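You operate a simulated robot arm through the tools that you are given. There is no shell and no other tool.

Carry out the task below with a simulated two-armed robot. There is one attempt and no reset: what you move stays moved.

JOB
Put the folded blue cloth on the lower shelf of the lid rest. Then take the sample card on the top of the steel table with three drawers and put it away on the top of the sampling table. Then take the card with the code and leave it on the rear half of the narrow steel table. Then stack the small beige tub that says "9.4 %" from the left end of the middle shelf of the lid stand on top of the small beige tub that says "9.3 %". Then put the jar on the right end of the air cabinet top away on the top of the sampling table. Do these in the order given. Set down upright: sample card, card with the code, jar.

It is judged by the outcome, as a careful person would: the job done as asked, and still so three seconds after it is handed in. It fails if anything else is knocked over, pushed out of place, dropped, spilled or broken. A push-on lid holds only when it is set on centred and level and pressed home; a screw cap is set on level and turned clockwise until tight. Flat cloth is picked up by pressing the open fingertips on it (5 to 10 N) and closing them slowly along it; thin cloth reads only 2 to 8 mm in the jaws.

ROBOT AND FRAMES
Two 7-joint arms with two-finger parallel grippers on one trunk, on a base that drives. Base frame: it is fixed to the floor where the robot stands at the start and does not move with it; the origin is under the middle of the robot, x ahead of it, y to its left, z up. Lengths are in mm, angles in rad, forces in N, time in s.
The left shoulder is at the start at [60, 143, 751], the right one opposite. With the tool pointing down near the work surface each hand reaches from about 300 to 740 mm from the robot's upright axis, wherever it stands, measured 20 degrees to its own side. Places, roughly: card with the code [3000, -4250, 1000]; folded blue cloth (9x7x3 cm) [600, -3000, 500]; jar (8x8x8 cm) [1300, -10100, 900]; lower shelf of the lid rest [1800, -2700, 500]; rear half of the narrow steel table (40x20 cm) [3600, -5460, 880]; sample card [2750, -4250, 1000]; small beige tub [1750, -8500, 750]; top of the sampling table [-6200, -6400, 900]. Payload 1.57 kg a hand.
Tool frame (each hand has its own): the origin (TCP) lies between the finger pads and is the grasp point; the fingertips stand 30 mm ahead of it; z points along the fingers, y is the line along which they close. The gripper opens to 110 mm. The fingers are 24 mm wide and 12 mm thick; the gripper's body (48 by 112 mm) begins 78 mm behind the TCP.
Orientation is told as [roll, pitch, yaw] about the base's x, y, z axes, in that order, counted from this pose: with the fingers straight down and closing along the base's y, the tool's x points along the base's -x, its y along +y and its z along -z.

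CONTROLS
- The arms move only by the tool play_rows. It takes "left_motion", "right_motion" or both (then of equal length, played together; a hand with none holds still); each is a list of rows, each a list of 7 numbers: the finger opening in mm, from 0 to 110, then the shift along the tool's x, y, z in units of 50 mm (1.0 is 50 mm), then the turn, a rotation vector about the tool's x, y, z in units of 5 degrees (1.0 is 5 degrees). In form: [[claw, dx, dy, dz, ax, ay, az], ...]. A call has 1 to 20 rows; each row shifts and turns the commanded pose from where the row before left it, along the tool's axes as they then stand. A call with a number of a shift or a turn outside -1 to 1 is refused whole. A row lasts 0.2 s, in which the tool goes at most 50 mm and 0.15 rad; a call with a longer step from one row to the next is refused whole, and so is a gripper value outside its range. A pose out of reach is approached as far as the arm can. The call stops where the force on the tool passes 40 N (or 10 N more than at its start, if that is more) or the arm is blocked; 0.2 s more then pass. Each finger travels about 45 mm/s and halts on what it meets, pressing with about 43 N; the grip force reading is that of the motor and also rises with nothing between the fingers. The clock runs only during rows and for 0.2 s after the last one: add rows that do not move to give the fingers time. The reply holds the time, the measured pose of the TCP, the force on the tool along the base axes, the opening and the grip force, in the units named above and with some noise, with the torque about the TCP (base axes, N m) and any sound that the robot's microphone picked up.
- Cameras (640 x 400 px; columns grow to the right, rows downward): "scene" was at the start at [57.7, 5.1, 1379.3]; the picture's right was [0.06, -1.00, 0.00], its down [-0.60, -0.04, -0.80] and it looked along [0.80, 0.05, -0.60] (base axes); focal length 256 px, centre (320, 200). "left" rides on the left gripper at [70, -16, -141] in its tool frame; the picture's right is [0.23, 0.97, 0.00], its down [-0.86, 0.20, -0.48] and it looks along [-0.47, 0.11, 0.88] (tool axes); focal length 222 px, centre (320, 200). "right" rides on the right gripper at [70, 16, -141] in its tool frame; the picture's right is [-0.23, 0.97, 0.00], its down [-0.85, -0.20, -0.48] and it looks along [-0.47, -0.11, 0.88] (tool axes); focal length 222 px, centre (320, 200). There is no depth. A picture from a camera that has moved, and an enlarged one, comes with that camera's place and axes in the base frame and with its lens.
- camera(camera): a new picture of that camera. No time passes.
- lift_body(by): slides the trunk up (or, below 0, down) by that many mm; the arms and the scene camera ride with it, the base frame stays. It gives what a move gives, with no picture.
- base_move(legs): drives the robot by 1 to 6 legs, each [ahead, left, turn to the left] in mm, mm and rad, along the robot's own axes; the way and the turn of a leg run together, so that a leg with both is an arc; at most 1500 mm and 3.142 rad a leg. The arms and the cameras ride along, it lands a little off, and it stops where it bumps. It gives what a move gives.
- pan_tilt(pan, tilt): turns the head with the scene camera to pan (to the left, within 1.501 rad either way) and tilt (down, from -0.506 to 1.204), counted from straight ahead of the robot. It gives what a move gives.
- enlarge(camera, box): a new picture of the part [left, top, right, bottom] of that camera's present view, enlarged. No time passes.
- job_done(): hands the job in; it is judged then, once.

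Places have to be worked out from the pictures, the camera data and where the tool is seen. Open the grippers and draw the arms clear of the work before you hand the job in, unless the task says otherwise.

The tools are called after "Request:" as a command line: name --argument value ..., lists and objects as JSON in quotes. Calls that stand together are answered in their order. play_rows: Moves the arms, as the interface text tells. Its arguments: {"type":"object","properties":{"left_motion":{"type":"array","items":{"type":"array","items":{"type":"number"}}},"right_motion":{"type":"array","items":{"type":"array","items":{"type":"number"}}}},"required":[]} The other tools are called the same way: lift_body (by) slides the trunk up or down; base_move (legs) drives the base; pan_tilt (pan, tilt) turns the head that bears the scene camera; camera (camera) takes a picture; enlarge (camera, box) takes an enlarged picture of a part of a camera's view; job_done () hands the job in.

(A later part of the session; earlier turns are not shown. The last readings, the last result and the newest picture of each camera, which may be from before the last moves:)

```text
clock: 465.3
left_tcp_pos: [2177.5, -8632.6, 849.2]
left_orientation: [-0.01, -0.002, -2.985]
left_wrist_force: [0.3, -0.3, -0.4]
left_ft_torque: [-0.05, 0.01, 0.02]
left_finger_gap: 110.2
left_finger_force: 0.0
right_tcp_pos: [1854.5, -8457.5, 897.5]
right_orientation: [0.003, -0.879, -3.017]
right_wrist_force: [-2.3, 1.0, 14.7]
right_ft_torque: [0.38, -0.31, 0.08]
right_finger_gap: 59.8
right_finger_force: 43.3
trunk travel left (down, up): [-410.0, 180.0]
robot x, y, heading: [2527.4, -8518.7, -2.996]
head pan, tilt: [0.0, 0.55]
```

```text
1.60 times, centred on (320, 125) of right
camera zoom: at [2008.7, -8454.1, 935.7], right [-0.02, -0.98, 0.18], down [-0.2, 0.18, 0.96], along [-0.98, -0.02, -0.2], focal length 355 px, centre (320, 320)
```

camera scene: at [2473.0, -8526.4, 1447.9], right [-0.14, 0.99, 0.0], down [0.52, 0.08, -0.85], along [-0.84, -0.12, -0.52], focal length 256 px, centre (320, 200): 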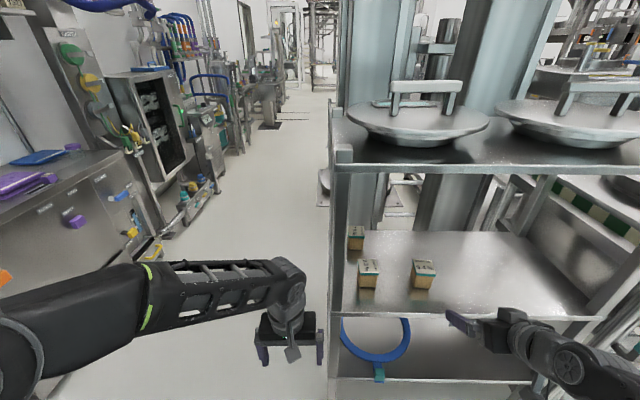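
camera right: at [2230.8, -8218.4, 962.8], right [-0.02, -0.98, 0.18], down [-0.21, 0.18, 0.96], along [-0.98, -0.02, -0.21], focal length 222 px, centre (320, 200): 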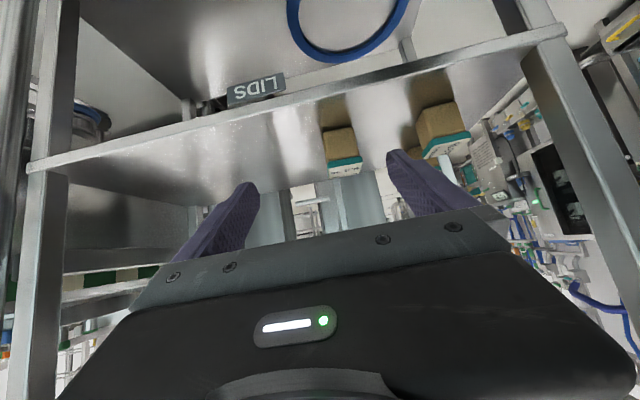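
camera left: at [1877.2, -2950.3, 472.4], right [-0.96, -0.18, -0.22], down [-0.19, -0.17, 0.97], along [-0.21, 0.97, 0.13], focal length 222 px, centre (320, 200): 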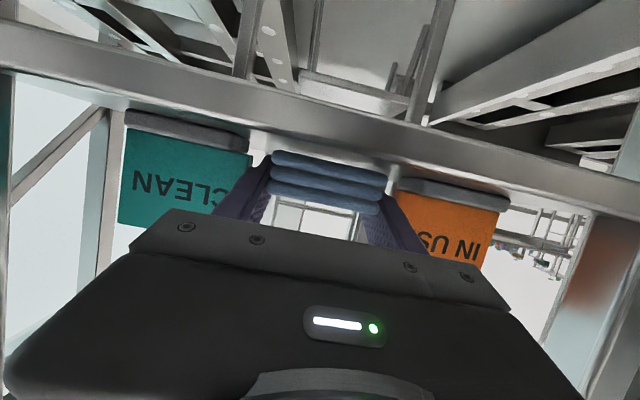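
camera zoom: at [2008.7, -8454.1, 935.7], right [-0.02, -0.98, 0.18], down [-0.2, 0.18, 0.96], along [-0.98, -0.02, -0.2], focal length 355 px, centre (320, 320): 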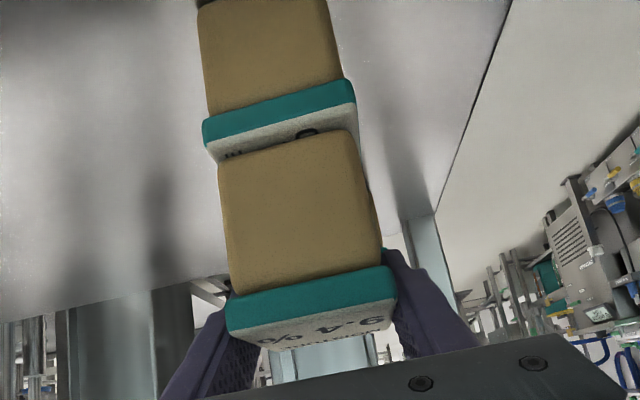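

Contact registers already (14.7 N at z≈897). I zoom with the scene camera to see how the two tubs sit.

Request:
enlarge --camera "scene" --box '[330, 220, 410, 300]'

Request:
enlarge --camera "right" --box '[240, 0, 400, 130]'

```text
5.00 times, centred on (370, 260) of scene
camera zoom: at [2474.1, -8526.4, 1448.2], right [-0.14, 0.99, 0.0], down [0.52, 0.08, -0.85], along [-0.84, -0.12, -0.52], focal length 1280 px, centre (70, -100)
```

zoom: 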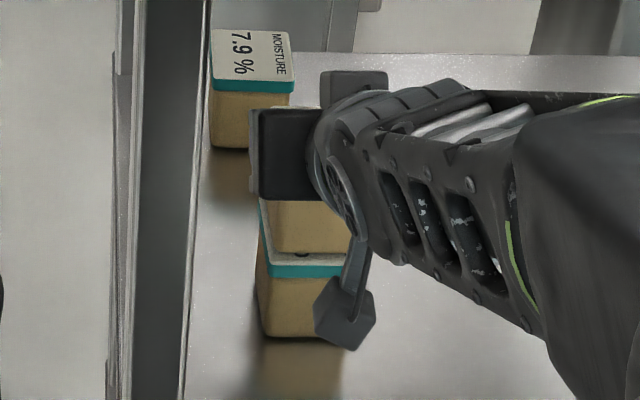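

```text
3.08 times, centred on (320, 65) of right
camera zoom: at [2008.7, -8454.1, 935.7], right [-0.02, -0.98, 0.18], down [-0.2, 0.18, 0.96], along [-0.98, -0.02, -0.2], focal length 684 px, centre (320, 615)
```

zoom: 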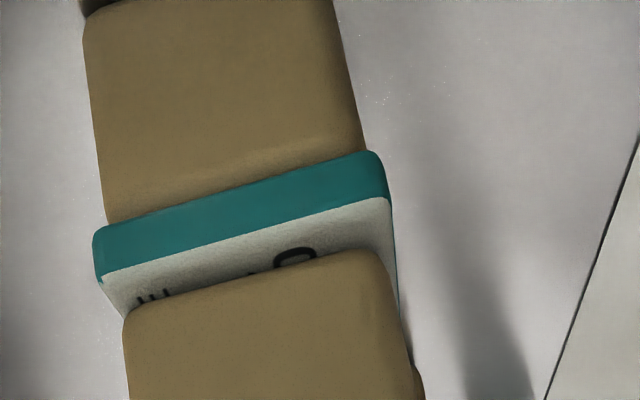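

The held tub rests on the 9.3 % lid, centred within 2–3 mm and aligned in yaw. I ease the pressure, shift back 2 mm, and open the fingers slowly.

Request:
play_rows --right_motion '[[50, -0.023, 0, -0.019, 0, 0, 0], [50, 0.026, 0, -0.03, 0, 0, 0], [50, 0, 0, 0, 0, 0, 0], [58, 0, 0, 0, 0, 0, 0], [61, 0, 0, 0, 0, 0, 0], [64, 0, 0, 0, 0, 0, 0], [68, 0, 0, 0, 0, 0, 0], [74, 0, 0, 0, 0, 0, 0], [82, 0, 0, 0, 0, 0, 0], [90, 0, 0, 0, 0, 0, 0], [90, 0, 0, 0, 0, 0, 0]]'

Request:
enlarge --camera "right" --box '[180, 0, 460, 250]'

Request:
enlarge --camera "scene" --box '[330, 220, 410, 300]'

```text
clock: 467.7
left_tcp_pos: [2176.2, -8633.5, 850.8]
left_orientation: [-0.01, -0.003, -2.984]
left_wrist_force: [-0.3, -0.3, 0.7]
left_ft_torque: [0.02, -0.03, 0.0]
left_finger_gap: 110.1
left_finger_force: 0.1
right_tcp_pos: [1856.8, -8457.7, 896.9]
right_orientation: [0.001, -0.873, -3.016]
right_wrist_force: [1.2, -0.3, -0.2]
right_ft_torque: [-0.01, 0.02, 0.0]
right_finger_gap: 89.7
right_finger_force: 0.0
trunk travel left (down, up): [-410.0, 180.0]
robot x, y, heading: [2531.8, -8519.7, -2.997]
head pan, tilt: [0.0, 0.55]
```

```text
1.60 times, centred on (320, 125) of right
camera zoom: at [2011.2, -8453.7, 935.5], right [-0.02, -0.98, 0.18], down [-0.21, 0.18, 0.96], along [-0.98, -0.02, -0.21], focal length 355 px, centre (320, 320)
```

zoom: 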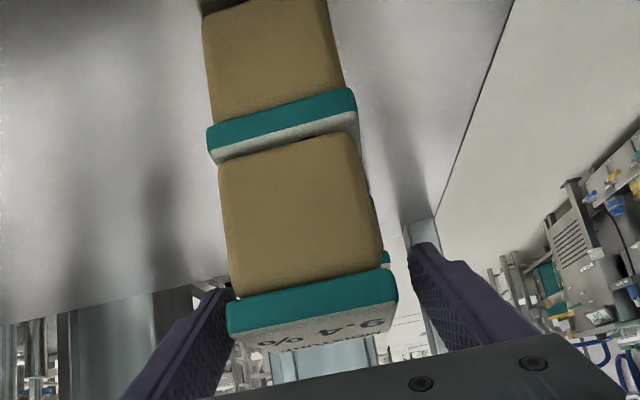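

```text
5.00 times, centred on (370, 260) of scene
camera zoom: at [2472.9, -8526.4, 1447.9], right [-0.14, 0.99, 0.0], down [0.52, 0.08, -0.85], along [-0.84, -0.12, -0.52], focal length 1280 px, centre (70, -100)
```

zoom: 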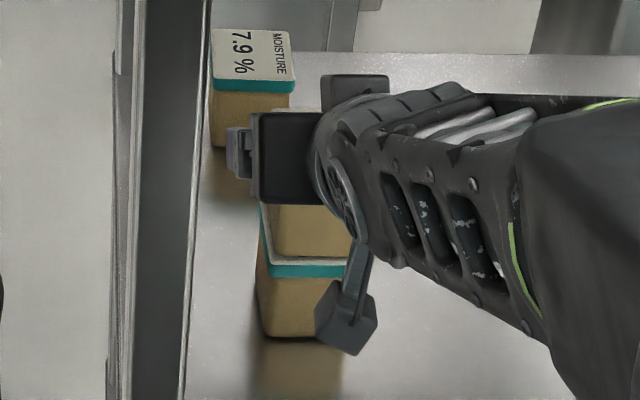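

The stack stands on its own. I withdraw the hand along the tool axis and check the result.

Request:
play_rows --right_motion '[[96, 0, 0, -0.2, 0, 0, 0], [100, 0, 0, -0.5, 0, 0, 0], [100, 0.1, 0, -0.7, 0, 0, 0], [100, 0.2, 0, -0.7, 0, 0, 0], [100, 0.3, 0, -0.7, 0, 0, 0], [100, 0, 0, 0, 0, 0, 0]]'

Request:
enlarge --camera "right" --box '[180, 0, 460, 250]'

Request:
enlarge --camera "scene" --box '[330, 200, 430, 300]'

```text
clock: 469.1
left_tcp_pos: [2177.4, -8633.7, 849.6]
left_orientation: [-0.01, -0.002, -2.984]
left_wrist_force: [0.8, -0.2, 0.3]
left_ft_torque: [0.02, 0.04, -0.03]
left_finger_gap: 110.3
left_finger_force: 0.0
right_tcp_pos: [1983.5, -8441.1, 966.6]
right_orientation: [0.001, -0.871, -3.017]
right_wrist_force: [0.7, 0.1, 0.3]
right_ft_torque: [-0.02, -0.02, -0.03]
right_finger_gap: 99.8
right_finger_force: 0.1
trunk travel left (down, up): [-410.0, 180.0]
robot x, y, heading: [2531.5, -8517.5, -2.994]
head pan, tilt: [0.0, 0.55]
```

```text
1.60 times, centred on (320, 125) of right
camera zoom: at [2137.5, -8437.9, 1005.2], right [-0.02, -0.98, 0.18], down [-0.21, 0.18, 0.96], along [-0.98, -0.01, -0.21], focal length 355 px, centre (320, 320)
```

zoom: 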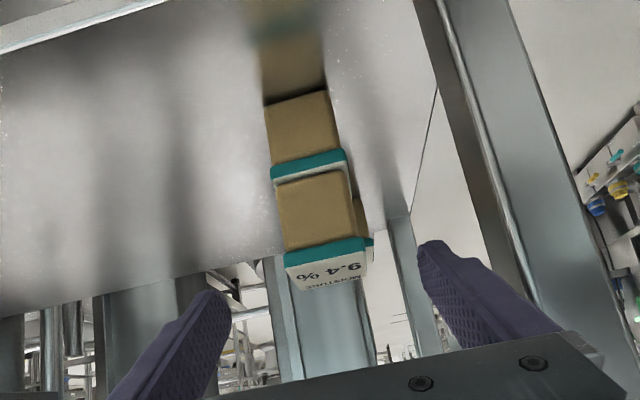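

```text
4.00 times, centred on (380, 250) of scene
camera zoom: at [2472.8, -8526.4, 1447.9], right [-0.14, 0.99, 0.0], down [0.52, 0.08, -0.85], along [-0.84, -0.12, -0.52], focal length 1024 px, centre (80, 0)
```

zoom: 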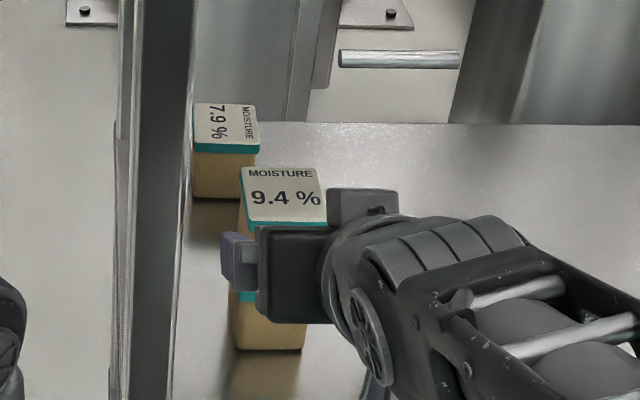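

The 9.4 % tub now sits squarely on the 9.3 % tub. Next, the jar: I back away from the stand, straighten the right tool, and look toward the air cabinet to the left (south-west).

Request:
base_move --legs '[[-200, 0, 0]]'

Request:
play_rows --right_motion '[[108, 0, 0, 0, 0, 1, 0], [108, 0, 0, 0, 0, 1, 0], [108, 0, 0, 0, 0, 1, 0], [108, 0, 0, 0, 0, 1, 0], [108, 0, 0, 0, 0, 1, 0], [108, 0, 0, 0, 0, 1, 0], [108, 0, 0, 0, 0, 1, 0], [108, 0, 0, 0, 0, 1, 0], [108, 0, 0, 0, 0, 1, 0], [108, 0, 0, 0, 0, 1, 0], [108, 0.5, 0, 0, 0, 0, 0], [108, 0.5, 0, 0, 0, 0, 0], [108, 0, 0, 0, 0, 0, 0]]'

Request:
pan_tilt --pan 0.7 --tilt 0.35

Request:
camera --camera "scene"

```text
clock: 470.7
left_tcp_pos: [2379.9, -8604.6, 849.2]
left_orientation: [-0.01, -0.002, -2.982]
left_wrist_force: [0.7, 0.1, -0.4]
left_ft_torque: [0.0, 0.02, 0.03]
left_finger_gap: 109.7
left_finger_force: 0.1
right_tcp_pos: [2185.7, -8412.5, 965.8]
right_orientation: [0.002, -0.873, -3.014]
right_wrist_force: [0.2, -1.3, 0.1]
right_ft_torque: [-0.02, -0.01, -0.02]
right_finger_gap: 99.8
right_finger_force: 0.1
trunk travel left (down, up): [-410.0, 180.0]
robot x, y, heading: [2736.1, -8489.2, -2.997]
head pan, tilt: [0.0, 0.55]
```

```text
clock: 473.5
left_tcp_pos: [2378.9, -8604.4, 848.7]
left_orientation: [-0.01, 0.0, -2.983]
left_wrist_force: [-0.3, -0.1, 0.9]
left_ft_torque: [0.0, -0.03, -0.03]
left_finger_gap: 110.0
left_finger_force: 0.0
right_tcp_pos: [2237.2, -8405.5, 967.3]
right_orientation: [0.003, 0.001, -3.014]
right_wrist_force: [-0.3, 0.5, -0.2]
right_ft_torque: [0.03, -0.04, -0.01]
right_finger_gap: 108.0
right_finger_force: 0.0
trunk travel left (down, up): [-410.0, 180.0]
robot x, y, heading: [2732.4, -8488.5, -2.996]
head pan, tilt: [0.0, 0.55]
```

```text
clock: 474.6
left_tcp_pos: [2380.0, -8603.9, 849.2]
left_orientation: [-0.01, -0.001, -2.982]
left_wrist_force: [-0.7, -0.5, -0.4]
left_ft_torque: [-0.01, 0.02, -0.03]
left_finger_gap: 110.1
left_finger_force: 0.1
right_tcp_pos: [2236.5, -8405.5, 968.1]
right_orientation: [0.002, 0.002, -3.012]
right_wrist_force: [-0.3, -0.3, -0.1]
right_ft_torque: [0.02, -0.03, -0.02]
right_finger_gap: 107.9
right_finger_force: 0.1
trunk travel left (down, up): [-410.0, 180.0]
robot x, y, heading: [2737.3, -8491.2, -2.993]
head pan, tilt: [0.7, 0.351]
```

```text
taken
camera scene: at [2702.5, -8553.3, 1466.1], right [-0.75, 0.66, 0.0], down [0.23, 0.26, -0.94], along [-0.62, -0.7, -0.34], focal length 256 px, centre (320, 200)
```

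scene: 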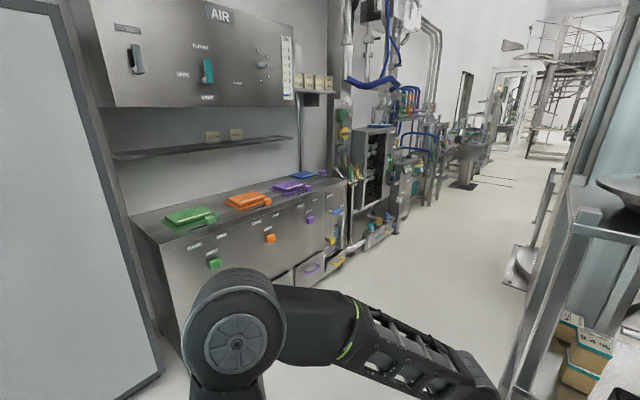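

I zoom in around the right end of the air cabinet's counter to find the jar.

Request:
enlarge --camera "scene" --box '[250, 120, 410, 240]'

Request:
enlarge --camera "scene" --box '[100, 0, 350, 180]'

```text
3.33 times, centred on (330, 180) of scene
camera zoom: at [2702.5, -8553.3, 1466.1], right [-0.75, 0.66, 0.0], down [0.23, 0.26, -0.94], along [-0.62, -0.7, -0.34], focal length 853 px, centre (287, 267)
```

zoom: 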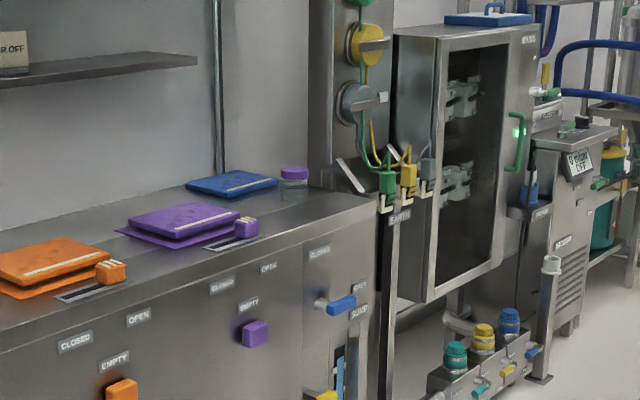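

```text
2.22 times, centred on (225, 90) of scene
camera zoom: at [2702.5, -8553.3, 1466.1], right [-0.75, 0.66, 0.0], down [0.23, 0.26, -0.94], along [-0.62, -0.7, -0.34], focal length 569 px, centre (531, 444)
```

zoom: 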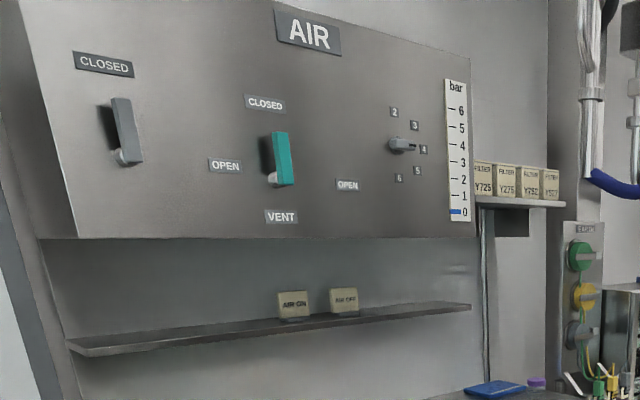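

The jar is the small glass one with a purple lid at the right end, next to a blue pad. I raise the trunk, tuck the right hand a bit, turn south, and drive to in front of the air cabinet's right end.

Request:
lift_body --by 130

Request:
play_rows --right_motion '[[108, 0.7, 0, 0, 0, 0, 0], [108, 0.7, 0, 0, 0, 0, 0], [108, 0, 0, 0, 0, 0, 0]]'

Request:
base_move --legs '[[0, 0, 1.55], [600, -360, 0]]'

Request:
pan_tilt --pan -0.6 --tilt 0.5

Request:
camera --camera "scene"

```text
clock: 476.2
left_tcp_pos: [2379.6, -8604.5, 979.2]
left_orientation: [-0.009, -0.001, -2.982]
left_wrist_force: [0.2, 0.1, 0.1]
left_ft_torque: [-0.03, -0.01, 0.02]
left_finger_gap: 110.0
left_finger_force: 0.1
right_tcp_pos: [2236.7, -8405.2, 1097.2]
right_orientation: [0.001, 0.001, -3.014]
right_wrist_force: [0.2, -0.3, 0.1]
right_ft_torque: [0.0, 0.02, -0.03]
right_finger_gap: 107.9
right_finger_force: 0.1
trunk travel left (down, up): [-540.0, 50.0]
robot x, y, heading: [2734.7, -8485.9, -2.996]
head pan, tilt: [0.7, 0.351]
```

```text
clock: 477.0
left_tcp_pos: [2379.9, -8604.8, 980.3]
left_orientation: [-0.01, 0.0, -2.984]
left_wrist_force: [-0.1, 0.8, 0.1]
left_ft_torque: [-0.02, 0.01, -0.01]
left_finger_gap: 110.2
left_finger_force: 0.2
right_tcp_pos: [2305.0, -8396.6, 1095.9]
right_orientation: [0.001, 0.0, -3.012]
right_wrist_force: [-0.4, 0.1, -0.2]
right_ft_torque: [-0.01, 0.01, 0.0]
right_finger_gap: 108.0
right_finger_force: 0.0
trunk travel left (down, up): [-540.0, 50.0]
robot x, y, heading: [2731.8, -8488.4, -2.995]
head pan, tilt: [0.7, 0.351]
```

```text
clock: 484.6
left_tcp_pos: [2581.1, -9488.7, 979.4]
left_orientation: [-0.008, -0.001, -1.422]
left_wrist_force: [-0.3, -0.6, -0.6]
left_ft_torque: [0.04, -0.01, -0.02]
left_finger_gap: 110.1
left_finger_force: 0.1
right_tcp_pos: [2374.2, -9561.9, 1096.3]
right_orientation: [0.002, 0.0, -1.452]
right_wrist_force: [1.1, 0.2, -0.1]
right_ft_torque: [0.04, -0.02, -0.01]
right_finger_gap: 108.1
right_finger_force: 0.1
trunk travel left (down, up): [-540.0, 50.0]
robot x, y, heading: [2470.3, -9130.0, -1.439]
head pan, tilt: [0.7, 0.351]
```

```text
clock: 486.1
left_tcp_pos: [2582.7, -9488.9, 979.0]
left_orientation: [-0.01, -0.001, -1.422]
left_wrist_force: [-0.6, 0.3, -1.4]
left_ft_torque: [-0.04, -0.01, 0.02]
left_finger_gap: 110.0
left_finger_force: 0.0
right_tcp_pos: [2374.4, -9562.0, 1095.0]
right_orientation: [0.002, 0.0, -1.451]
right_wrist_force: [-0.4, 0.6, 0.7]
right_ft_torque: [-0.01, 0.02, -0.03]
right_finger_gap: 108.0
right_finger_force: 0.1
trunk travel left (down, up): [-540.0, 50.0]
robot x, y, heading: [2468.9, -9131.1, -1.435]
head pan, tilt: [-0.6, 0.499]
```

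```text
taken
camera scene: at [2425.8, -9185.8, 1582.5], right [-0.89, 0.45, 0.0], down [0.21, 0.43, -0.88], along [-0.39, -0.79, -0.48], focal length 256 px, centre (320, 200)
```

scene: 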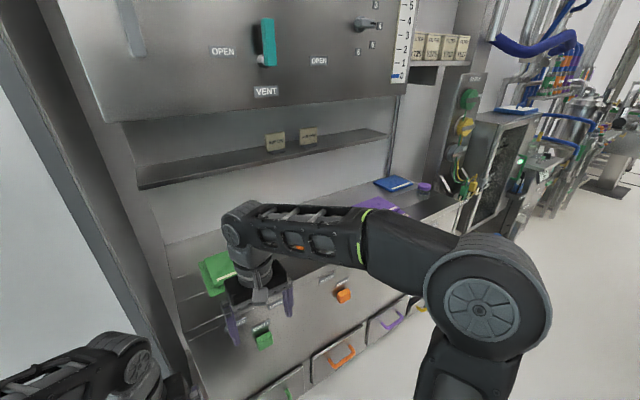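

The jar is near (1330, −10080). I shift right (west) along the counter and look at it from the front.

Request:
base_move --legs '[[60, -1050, 0]]'

Request:
pan_tilt --pan -0.15 --tilt 0.6

Request:
camera --camera "scene"

Request:
enlarge --camera "scene" --box '[280, 100, 440, 240]'

```text
clock: 491.6
left_tcp_pos: [1548.4, -9709.6, 979.0]
left_orientation: [-0.009, -0.003, -1.39]
left_wrist_force: [0.7, -0.8, 0.0]
left_ft_torque: [-0.01, 0.01, 0.0]
left_finger_gap: 110.1
left_finger_force: 0.0
right_tcp_pos: [1343.1, -9788.6, 1094.4]
right_orientation: [0.0, 0.001, -1.42]
right_wrist_force: [0.1, -0.8, -0.9]
right_ft_torque: [0.01, -0.02, 0.03]
right_finger_gap: 108.0
right_finger_force: 0.0
trunk travel left (down, up): [-540.0, 50.0]
robot x, y, heading: [1420.2, -9359.0, -1.402]
head pan, tilt: [-0.6, 0.499]
```

```text
clock: 492.5
left_tcp_pos: [1547.2, -9709.5, 979.2]
left_orientation: [-0.011, -0.002, -1.387]
left_wrist_force: [-0.3, 0.1, -0.1]
left_ft_torque: [-0.01, 0.0, 0.01]
left_finger_gap: 109.9
left_finger_force: 0.0
right_tcp_pos: [1341.8, -9788.4, 1095.3]
right_orientation: [0.002, 0.001, -1.42]
right_wrist_force: [-0.1, 0.5, -0.1]
right_ft_torque: [0.03, -0.03, -0.02]
right_finger_gap: 107.6
right_finger_force: 0.0
trunk travel left (down, up): [-540.0, 50.0]
robot x, y, heading: [1421.4, -9364.5, -1.398]
head pan, tilt: [-0.15, 0.6]
```

```text
taken
camera scene: at [1420.7, -9416.8, 1573.4], right [-1.0, -0.02, 0.0], down [-0.01, 0.56, -0.83], along [0.02, -0.82, -0.56], focal length 256 px, centre (320, 200)
```

scene: 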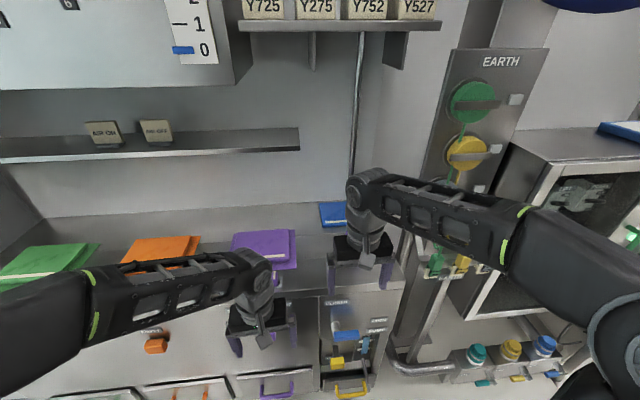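

```text
2.86 times, centred on (360, 170) of scene
camera zoom: at [1420.7, -9416.8, 1573.4], right [-1.0, -0.02, 0.0], down [-0.01, 0.56, -0.83], along [0.02, -0.82, -0.56], focal length 732 px, centre (206, 286)
```

zoom: 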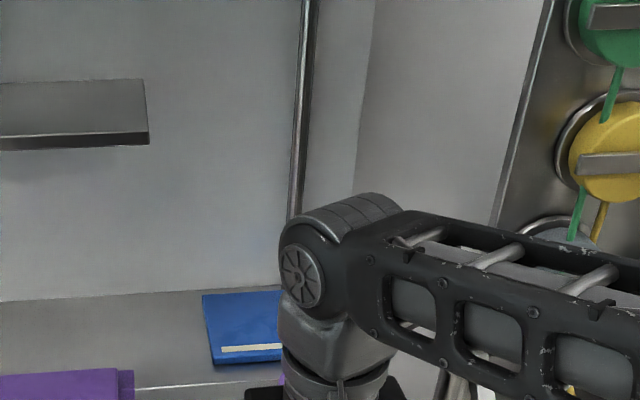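

The right wrist hides the jar from the head camera; I look with the right hand camera.

Request:
camera --camera "right"

Request:
enlarge --camera "right" --box '[220, 120, 420, 260]'

```text
taken
camera right: at [1348.6, -9717.1, 1237.9], right [1.0, -0.08, 0.0], down [-0.07, -0.88, 0.48], along [-0.04, -0.48, -0.88], focal length 222 px, centre (320, 200)
```

right: 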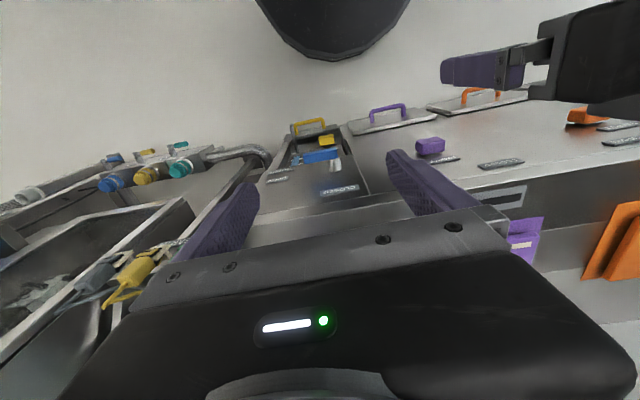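

```text
2.86 times, centred on (320, 190) of right
camera zoom: at [1348.6, -9717.1, 1237.9], right [1.0, -0.08, 0.0], down [-0.07, -0.88, 0.48], along [-0.04, -0.48, -0.88], focal length 635 px, centre (320, 229)
```

zoom: 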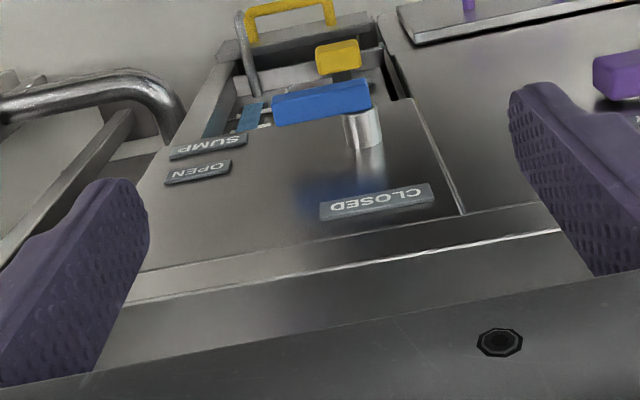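

I draw the right hand back and aside to unblock the head camera's view.

Request:
play_rows --right_motion '[[108, 0.65, -0.65, 0, 0, 0, 0], [108, 0.65, -0.65, 0, 0, 0, 0], [108, 0.65, -0.65, 0, 0, 0, 0], [108, 0, 0, 0, 0, 0, 0]]'

Request:
camera --camera "scene"

Request:
enlarge --camera "scene" --box '[290, 190, 410, 300]'

```text
clock: 493.5
left_tcp_pos: [1548.2, -9710.1, 979.4]
left_orientation: [-0.01, -0.001, -1.387]
left_wrist_force: [0.1, 0.5, 0.0]
left_ft_torque: [0.05, 0.01, -0.01]
left_finger_gap: 110.0
left_finger_force: 0.0
right_tcp_pos: [1232.3, -9710.6, 1095.7]
right_orientation: [0.001, 0.004, -1.418]
right_wrist_force: [-0.5, 0.3, 0.0]
right_ft_torque: [0.01, 0.01, -0.01]
right_finger_gap: 108.0
right_finger_force: 0.1
trunk travel left (down, up): [-540.0, 50.0]
robot x, y, heading: [1423.7, -9362.1, -1.398]
head pan, tilt: [-0.15, 0.6]
```

```text
taken
camera scene: at [1421.0, -9417.7, 1573.3], right [-1.0, -0.02, 0.0], down [-0.01, 0.57, -0.82], along [0.02, -0.82, -0.57], focal length 256 px, centre (320, 200)
```

scene: 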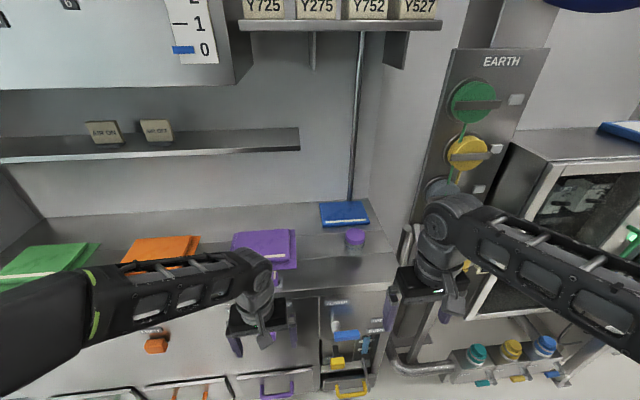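

```text
3.64 times, centred on (350, 245) of scene
camera zoom: at [1421.0, -9417.7, 1573.3], right [-1.0, -0.02, 0.0], down [-0.01, 0.57, -0.82], along [0.02, -0.82, -0.57], focal length 931 px, centre (211, 36)
```

zoom: 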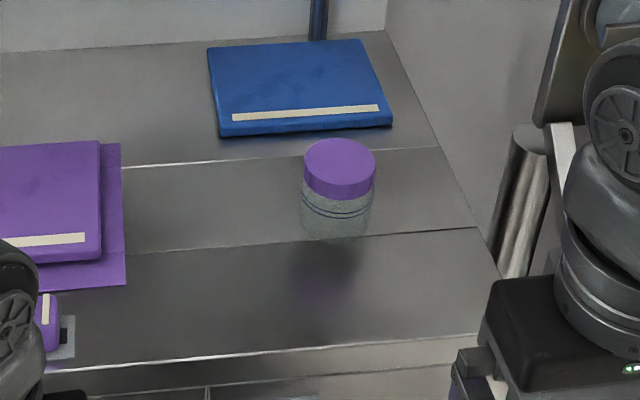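

The jar (purple lid, Ø≈72 mm) stands at about (1309, −10105) on the cabinet top (z≈873), with free space around it. I move the base closer, then bring the right hand above it at z≈1005.

Request:
base_move --legs '[[95, -60, -0.04]]'

Request:
play_rows --right_motion '[[108, 0, 0, 0.6, 0, 0, 0], [108, 0, 0, 0.6, 0, 0, 0], [108, 0, 0, 0.6, 0, 0, 0], [108, 0, 0, 0, 0, 0, 0]]'

Request:
camera --camera "right"

Request:
camera --camera "scene"

```text
clock: 494.7
left_tcp_pos: [1487.3, -9817.4, 979.0]
left_orientation: [-0.008, 0.001, -1.431]
left_wrist_force: [-1.1, 0.1, -1.2]
left_ft_torque: [0.03, -0.02, 0.06]
left_finger_gap: 109.8
left_finger_force: 0.0
right_tcp_pos: [1173.0, -9805.7, 1095.4]
right_orientation: [0.003, 0.001, -1.461]
right_wrist_force: [-0.7, -1.1, -0.3]
right_ft_torque: [0.05, -0.04, 0.0]
right_finger_gap: 108.0
right_finger_force: 0.1
trunk travel left (down, up): [-540.0, 50.0]
robot x, y, heading: [1378.6, -9459.1, -1.445]
head pan, tilt: [-0.15, 0.6]
```

```text
clock: 495.7
left_tcp_pos: [1487.2, -9815.8, 979.4]
left_orientation: [-0.011, -0.002, -1.431]
left_wrist_force: [-0.8, 0.5, 1.0]
left_ft_torque: [0.01, 0.0, 0.0]
left_finger_gap: 109.9
left_finger_force: 0.0
right_tcp_pos: [1171.2, -9801.5, 1006.3]
right_orientation: [0.002, 0.0, -1.459]
right_wrist_force: [0.4, 0.3, -0.1]
right_ft_torque: [-0.01, 0.02, -0.01]
right_finger_gap: 108.0
right_finger_force: 0.0
trunk travel left (down, up): [-540.0, 50.0]
robot x, y, heading: [1374.8, -9460.4, -1.439]
head pan, tilt: [-0.15, 0.6]
```

```text
taken
camera right: at [1180.1, -9730.6, 1148.9], right [0.99, -0.12, 0.0], down [-0.11, -0.87, 0.48], along [-0.06, -0.47, -0.88], focal length 222 px, centre (320, 200)
```

right: 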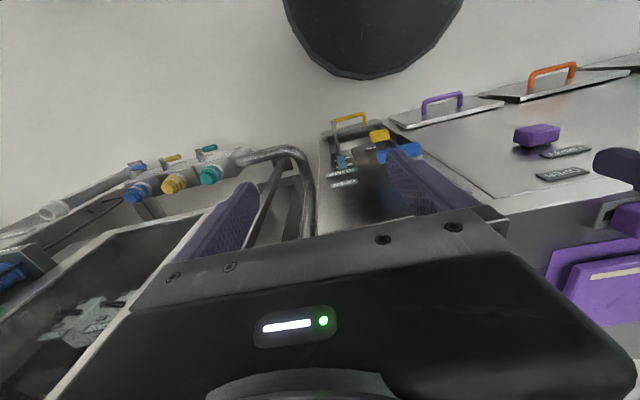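

```text
taken
camera scene: at [1372.9, -9518.6, 1573.4], right [-1.0, 0.02, 0.0], down [0.01, 0.56, -0.83], along [-0.02, -0.82, -0.56], focal length 256 px, centre (320, 200)
```

scene: 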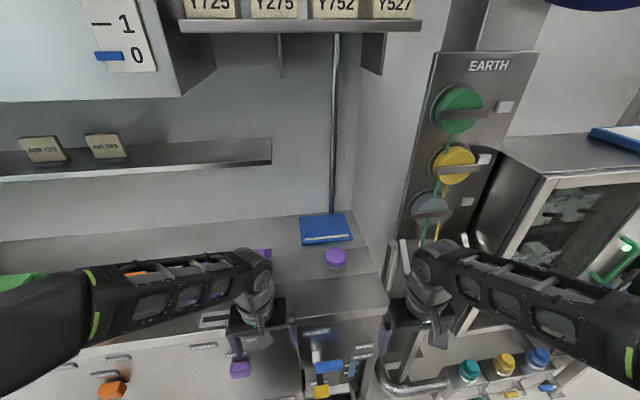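

I zoom in to re-measure the jar from this position.

Request:
enlarge --camera "scene" --box '[280, 200, 400, 310]'

Request:
play_rows --right_motion '[[108, 0, 0.7, 0, 0, 0, 0], [108, 0, 0.7, 0, 0, 0, 0], [108, 0, 0.7, 0, 0, 0, 0], [108, 0, 0.65, 0, 0, 0, 0], [108, 0, 0, 0, 0, 0, 0]]'

Request:
camera --camera "right"

```text
3.64 times, centred on (340, 255) of scene
camera zoom: at [1372.9, -9518.6, 1573.4], right [-1.0, 0.02, 0.0], down [0.01, 0.56, -0.83], along [-0.02, -0.82, -0.56], focal length 931 px, centre (247, 0)
```

zoom: 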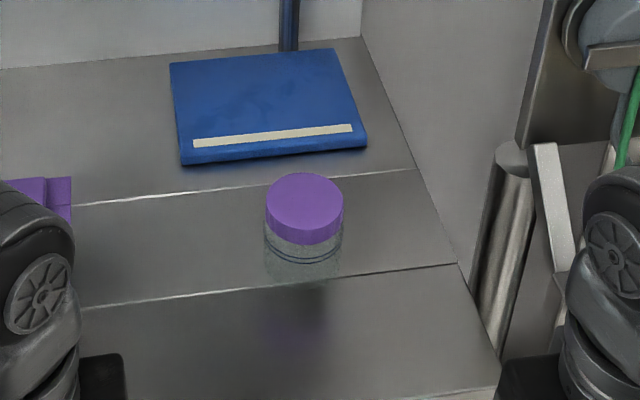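

```text
clock: 496.9
left_tcp_pos: [1486.6, -9815.7, 980.0]
left_orientation: [-0.011, -0.002, -1.431]
left_wrist_force: [-0.3, -0.2, -0.3]
left_ft_torque: [0.01, -0.03, -0.02]
left_finger_gap: 109.8
left_finger_force: 0.1
right_tcp_pos: [1308.5, -9786.6, 1007.4]
right_orientation: [0.002, 0.0, -1.462]
right_wrist_force: [0.1, 0.0, 0.5]
right_ft_torque: [0.03, 0.01, 0.02]
right_finger_gap: 107.7
right_finger_force: 0.1
trunk travel left (down, up): [-540.0, 50.0]
robot x, y, heading: [1378.2, -9462.6, -1.439]
head pan, tilt: [-0.15, 0.6]
```

```text
taken
camera right: at [1316.8, -9715.8, 1148.9], right [0.99, -0.12, 0.0], down [-0.11, -0.87, 0.48], along [-0.06, -0.47, -0.88], focal length 222 px, centre (320, 200)
```

right: 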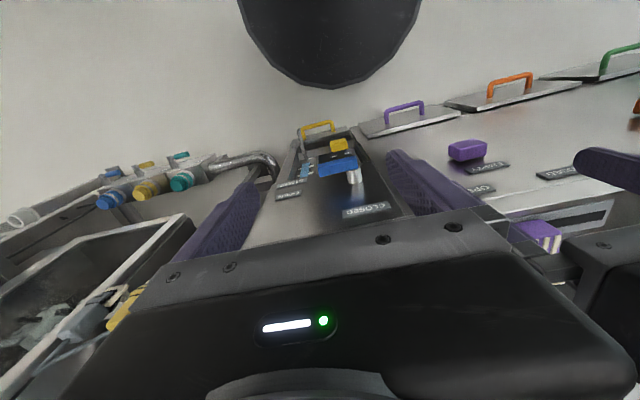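

The jar's centre comes out at (1305, −10107), top ≈948. I advance over the counter, stopping ~80 mm short to verify with the hand camera.

Request:
play_rows --right_motion '[[108, -0.8, -0.095, 0, 0, 0, 0], [108, -0.8, -0.095, 0, 0, 0, 0], [108, -0.8, -0.095, 0, 0, 0, 0], [108, -0.8, -0.095, 0, 0, 0, 0], [108, -0.8, -0.095, 0, 0, 0, 0], [108, -0.8, -0.095, 0, 0, 0, 0], [108, 0, 0, 0, 0, 0, 0]]'

Request:
camera --camera "right"

Request:
enlarge --camera "scene" --box '[270, 170, 410, 300]'

```text
clock: 498.5
left_tcp_pos: [1487.5, -9816.4, 980.0]
left_orientation: [-0.01, 0.0, -1.43]
left_wrist_force: [-0.4, 0.6, 0.2]
left_ft_torque: [0.0, 0.0, 0.03]
left_finger_gap: 109.9
left_finger_force: 0.0
right_tcp_pos: [1307.2, -10029.2, 1005.6]
right_orientation: [0.001, -0.001, -1.46]
right_wrist_force: [0.7, 0.4, 0.4]
right_ft_torque: [-0.02, -0.01, 0.0]
right_finger_gap: 107.7
right_finger_force: 0.1
trunk travel left (down, up): [-540.0, 50.0]
robot x, y, heading: [1379.6, -9464.7, -1.444]
head pan, tilt: [-0.15, 0.6]
```

```text
taken
camera right: at [1316.5, -9958.9, 1148.3], right [0.99, -0.12, 0.0], down [-0.11, -0.87, 0.48], along [-0.06, -0.47, -0.88], focal length 222 px, centre (320, 200)
```

right: 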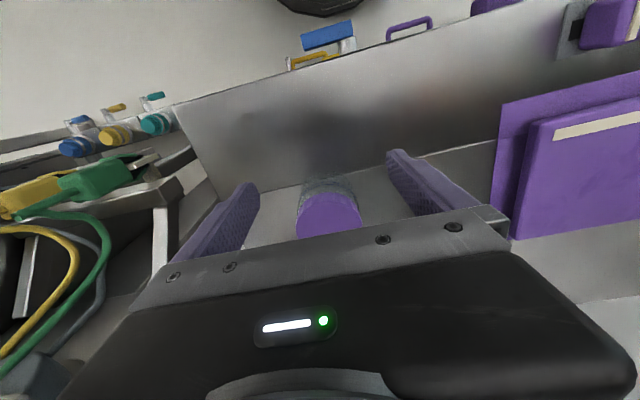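

```text
3.08 times, centred on (340, 235) of scene
camera zoom: at [1372.8, -9518.4, 1573.4], right [-1.0, 0.02, 0.0], down [0.01, 0.56, -0.83], along [-0.02, -0.83, -0.56], focal length 788 px, centre (258, 92)
```

zoom: 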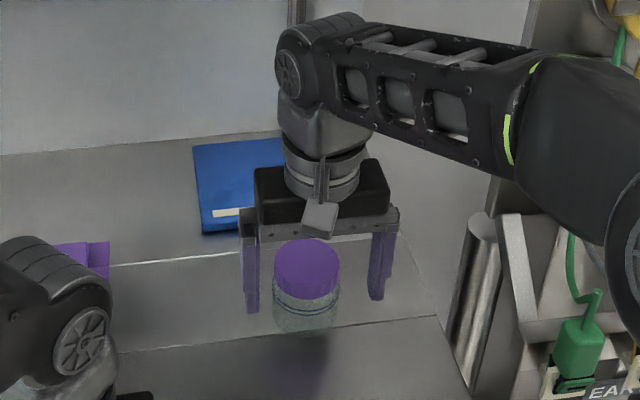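

The hand camera puts the jar's centre at about (1310, −10092), straight ahead. I advance 50 mm more and re-check.

Request:
play_rows --right_motion '[[108, -0.5, 0.0, 0, 0, 0, 0], [108, -0.5, 0.0, 0, 0, 0, 0], [108, 0, 0, 0, 0, 0, 0]]'

Request:
enlarge --camera "right" --box '[220, 100, 420, 250]'

Request:
enlarge --camera "scene" --box '[270, 170, 410, 300]'

```text
clock: 499.3
left_tcp_pos: [1487.7, -9815.8, 979.6]
left_orientation: [-0.009, 0.0, -1.431]
left_wrist_force: [0.8, -0.2, 0.3]
left_ft_torque: [-0.04, 0.01, 0.01]
left_finger_gap: 110.2
left_finger_force: 0.0
right_tcp_pos: [1312.4, -10078.3, 1005.1]
right_orientation: [0.002, 0.002, -1.46]
right_wrist_force: [-0.2, 0.0, 0.8]
right_ft_torque: [-0.02, 0.01, -0.04]
right_finger_gap: 108.0
right_finger_force: 0.0
trunk travel left (down, up): [-540.0, 50.0]
robot x, y, heading: [1374.2, -9458.0, -1.441]
head pan, tilt: [-0.15, 0.6]
```

```text
2.67 times, centred on (320, 175) of right
camera zoom: at [1321.2, -10008.8, 1146.3], right [0.99, -0.12, 0.0], down [-0.11, -0.87, 0.48], along [-0.06, -0.47, -0.88], focal length 592 px, centre (320, 267)
```

zoom: 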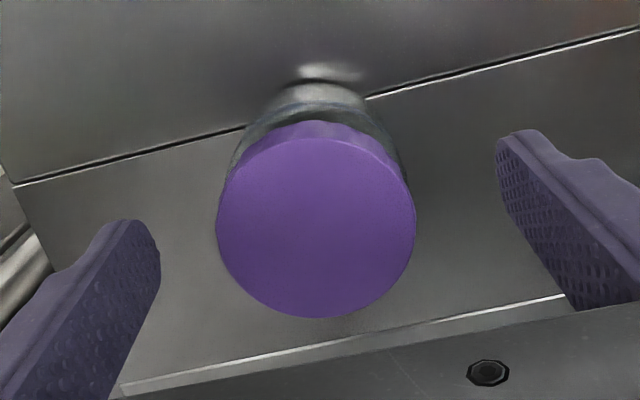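

```text
3.08 times, centred on (340, 235) of scene
camera zoom: at [1372.8, -9518.7, 1573.4], right [-1.0, 0.02, 0.0], down [0.01, 0.56, -0.83], along [-0.02, -0.82, -0.56], focal length 788 px, centre (258, 92)
```

zoom: 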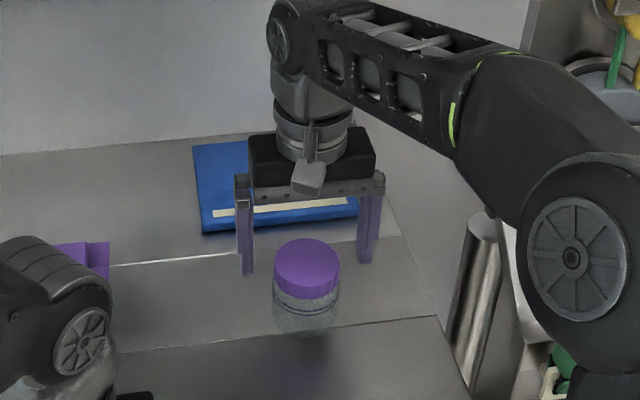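

The jar is 20 mm forward and 6 mm to the right of the tool axis. I correct and descend to z≈928 with fingers on either side.

Request:
play_rows --right_motion '[[108, -0.394, -0.128, 0, 0, 0, 0], [108, 0, 0, 0.4, 0, 0, 0], [108, 0, 0, 0.4, 0, 0, 0], [108, 0, 0, 0, 0, 0, 0]]'

Request:
enlarge --camera "right" --box '[200, 80, 440, 250]'

Request:
enlarge --camera "scene" --box '[270, 170, 410, 300]'

```text
clock: 500.3
left_tcp_pos: [1486.2, -9816.0, 979.0]
left_orientation: [-0.011, -0.002, -1.429]
left_wrist_force: [0.3, 1.0, 0.0]
left_ft_torque: [0.01, -0.01, 0.02]
left_finger_gap: 110.1
left_finger_force: 0.0
right_tcp_pos: [1306.6, -10100.6, 964.1]
right_orientation: [0.002, -0.001, -1.462]
right_wrist_force: [-0.8, -0.8, 0.2]
right_ft_torque: [0.0, 0.04, 0.01]
right_finger_gap: 108.0
right_finger_force: 0.0
trunk travel left (down, up): [-540.0, 50.0]
robot x, y, heading: [1377.5, -9460.5, -1.442]
head pan, tilt: [-0.15, 0.6]
```

```text
2.35 times, centred on (320, 165) of right
camera zoom: at [1316.6, -10030.3, 1106.9], right [0.99, -0.12, 0.0], down [-0.11, -0.87, 0.48], along [-0.06, -0.47, -0.88], focal length 523 px, centre (320, 282)
```

zoom: 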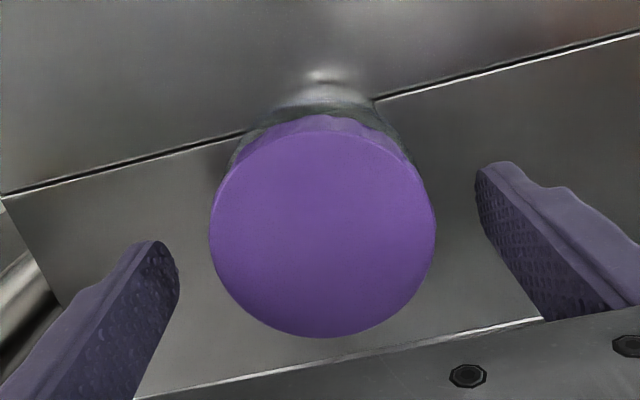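

```text
3.08 times, centred on (340, 235) of scene
camera zoom: at [1372.9, -9518.8, 1573.4], right [-1.0, 0.02, 0.0], down [0.01, 0.56, -0.83], along [-0.02, -0.82, -0.56], focal length 788 px, centre (258, 92)
```

zoom: 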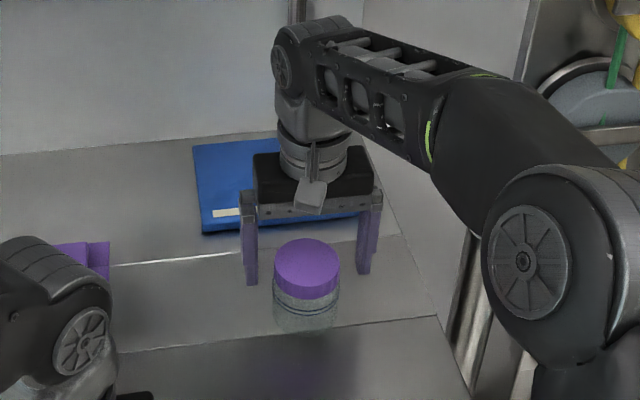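

Nearly centred (within 5 mm). I make the small correction while descending to z≈928.

Request:
play_rows --right_motion '[[108, 0.09, 0.03, 0.35, 0, 0, 0], [108, 0, 0, 0.36, 0, 0, 0], [108, 0, 0, 0, 0, 0, 0]]'

Request:
enlarge --camera "right" --box '[200, 80, 440, 250]'

Request:
enlarge --camera "scene" --box '[270, 170, 410, 300]'

```text
clock: 501.1
left_tcp_pos: [1487.9, -9817.0, 979.2]
left_orientation: [-0.01, -0.001, -1.433]
left_wrist_force: [0.9, -0.5, 0.1]
left_ft_torque: [-0.02, -0.01, 0.0]
left_finger_gap: 110.1
left_finger_force: 0.0
right_tcp_pos: [1309.0, -10096.4, 927.9]
right_orientation: [0.001, 0.0, -1.462]
right_wrist_force: [-0.2, 0.1, 0.1]
right_ft_torque: [-0.02, -0.01, -0.01]
right_finger_gap: 108.1
right_finger_force: 0.1
trunk travel left (down, up): [-540.0, 50.0]
robot x, y, heading: [1376.1, -9458.0, -1.443]
head pan, tilt: [-0.15, 0.6]
```

```text
2.35 times, centred on (320, 165) of right
camera zoom: at [1318.6, -10025.6, 1070.8], right [0.99, -0.12, 0.0], down [-0.11, -0.87, 0.48], along [-0.06, -0.47, -0.88], focal length 523 px, centre (320, 282)
```

zoom: 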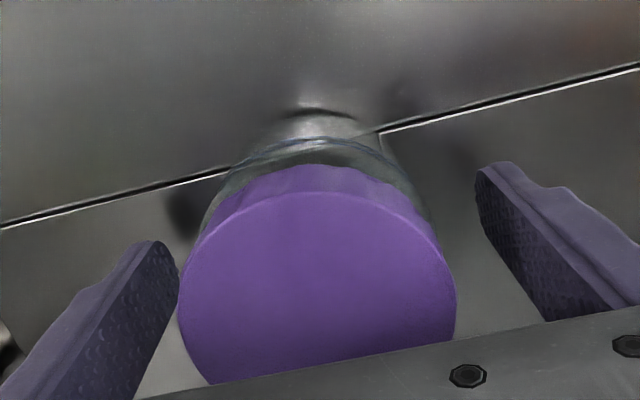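

```text
3.08 times, centred on (340, 235) of scene
camera zoom: at [1372.9, -9518.8, 1573.4], right [-1.0, 0.02, 0.0], down [0.01, 0.56, -0.83], along [-0.02, -0.82, -0.56], focal length 788 px, centre (258, 92)
```

zoom: 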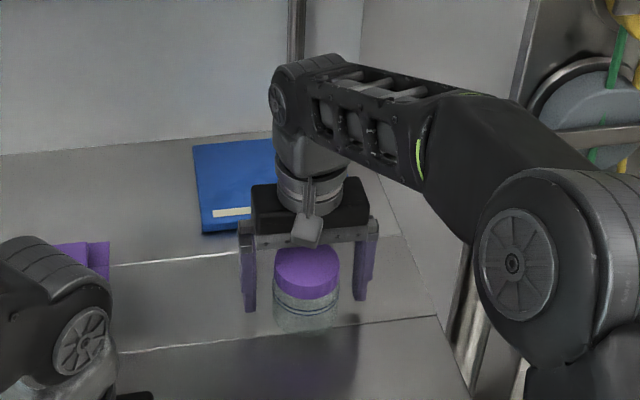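

The hand view shows the jar's lid centred between the fingers. I close gently on it.

Request:
play_rows --right_motion '[[100, 0, 0, 0, 0, 0, 0], [94, 0, 0, 0, 0, 0, 0], [88, 0, 0, 0, 0, 0, 0], [84, 0, 0, 0, 0, 0, 0], [80, 0, 0, 0, 0, 0, 0], [76, 0, 0, 0, 0, 0, 0], [72, 0, 0, 0, 0, 0, 0], [68, 0, 0, 0, 0, 0, 0], [64, 0, 0, 0, 0, 0, 0], [60, 0, 0, 0, 0, 0, 0], [60, 0, 0, 0, 0, 0, 0]]'

Request:
enlarge --camera "right" --box '[200, 80, 440, 250]'

```text
clock: 503.5
left_tcp_pos: [1487.8, -9816.2, 979.3]
left_orientation: [-0.01, 0.0, -1.43]
left_wrist_force: [0.1, -1.4, -0.3]
left_ft_torque: [-0.02, -0.01, 0.03]
left_finger_gap: 109.8
left_finger_force: 0.0
right_tcp_pos: [1309.8, -10097.9, 928.3]
right_orientation: [0.002, 0.0, -1.46]
right_wrist_force: [-0.6, 0.4, 0.9]
right_ft_torque: [-0.01, 0.21, -0.01]
right_finger_gap: 71.0
right_finger_force: 42.8
trunk travel left (down, up): [-540.0, 50.0]
robot x, y, heading: [1379.4, -9463.2, -1.444]
head pan, tilt: [-0.15, 0.6]
```

```text
2.35 times, centred on (320, 165) of right
camera zoom: at [1318.4, -10025.7, 1071.0], right [0.99, -0.12, 0.0], down [-0.11, -0.87, 0.48], along [-0.06, -0.47, -0.88], focal length 523 px, centre (320, 282)
```

zoom: 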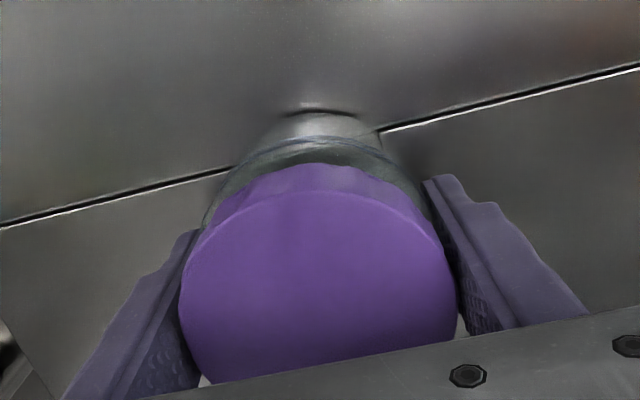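

The jar is held (71 mm, 43 N). I lift it 65 mm and check it comes up cleanly.

Request:
play_rows --right_motion '[[60, 0, 0, -0.2, 0, 0, 0], [60, 0, 0, -0.4, 0, 0, 0], [60, 0, 0, -0.4, 0, 0, 0], [60, 0, 0, -0.3, 0, 0, 0], [60, 0, 0, 0, 0, 0, 0]]'

Request:
enlarge --camera "scene" --box '[270, 170, 410, 300]'

```text
clock: 504.7
left_tcp_pos: [1488.8, -9816.6, 979.8]
left_orientation: [-0.01, 0.001, -1.432]
left_wrist_force: [0.9, -1.2, -0.6]
left_ft_torque: [-0.02, 0.0, 0.0]
left_finger_gap: 109.9
left_finger_force: 0.0
right_tcp_pos: [1306.2, -10097.2, 996.4]
right_orientation: [0.002, 0.002, -1.459]
right_wrist_force: [0.6, -0.6, -3.1]
right_ft_torque: [-0.01, 0.04, -0.02]
right_finger_gap: 70.8
right_finger_force: 43.3
trunk travel left (down, up): [-540.0, 50.0]
robot x, y, heading: [1376.1, -9459.8, -1.446]
head pan, tilt: [-0.15, 0.6]
```

```text
3.08 times, centred on (340, 235) of scene
camera zoom: at [1372.8, -9519.4, 1573.4], right [-1.0, 0.02, 0.0], down [0.01, 0.57, -0.82], along [-0.02, -0.82, -0.57], focal length 788 px, centre (258, 92)
```

zoom: 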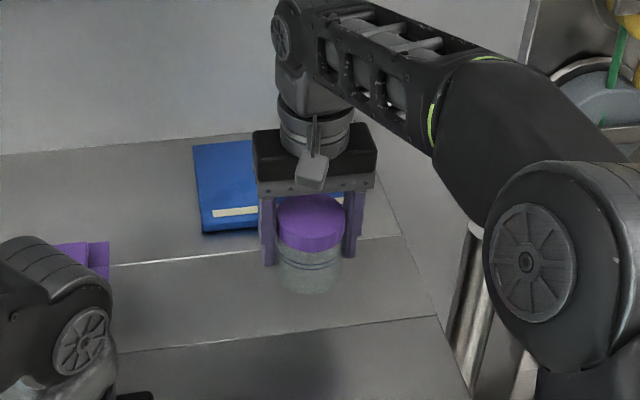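

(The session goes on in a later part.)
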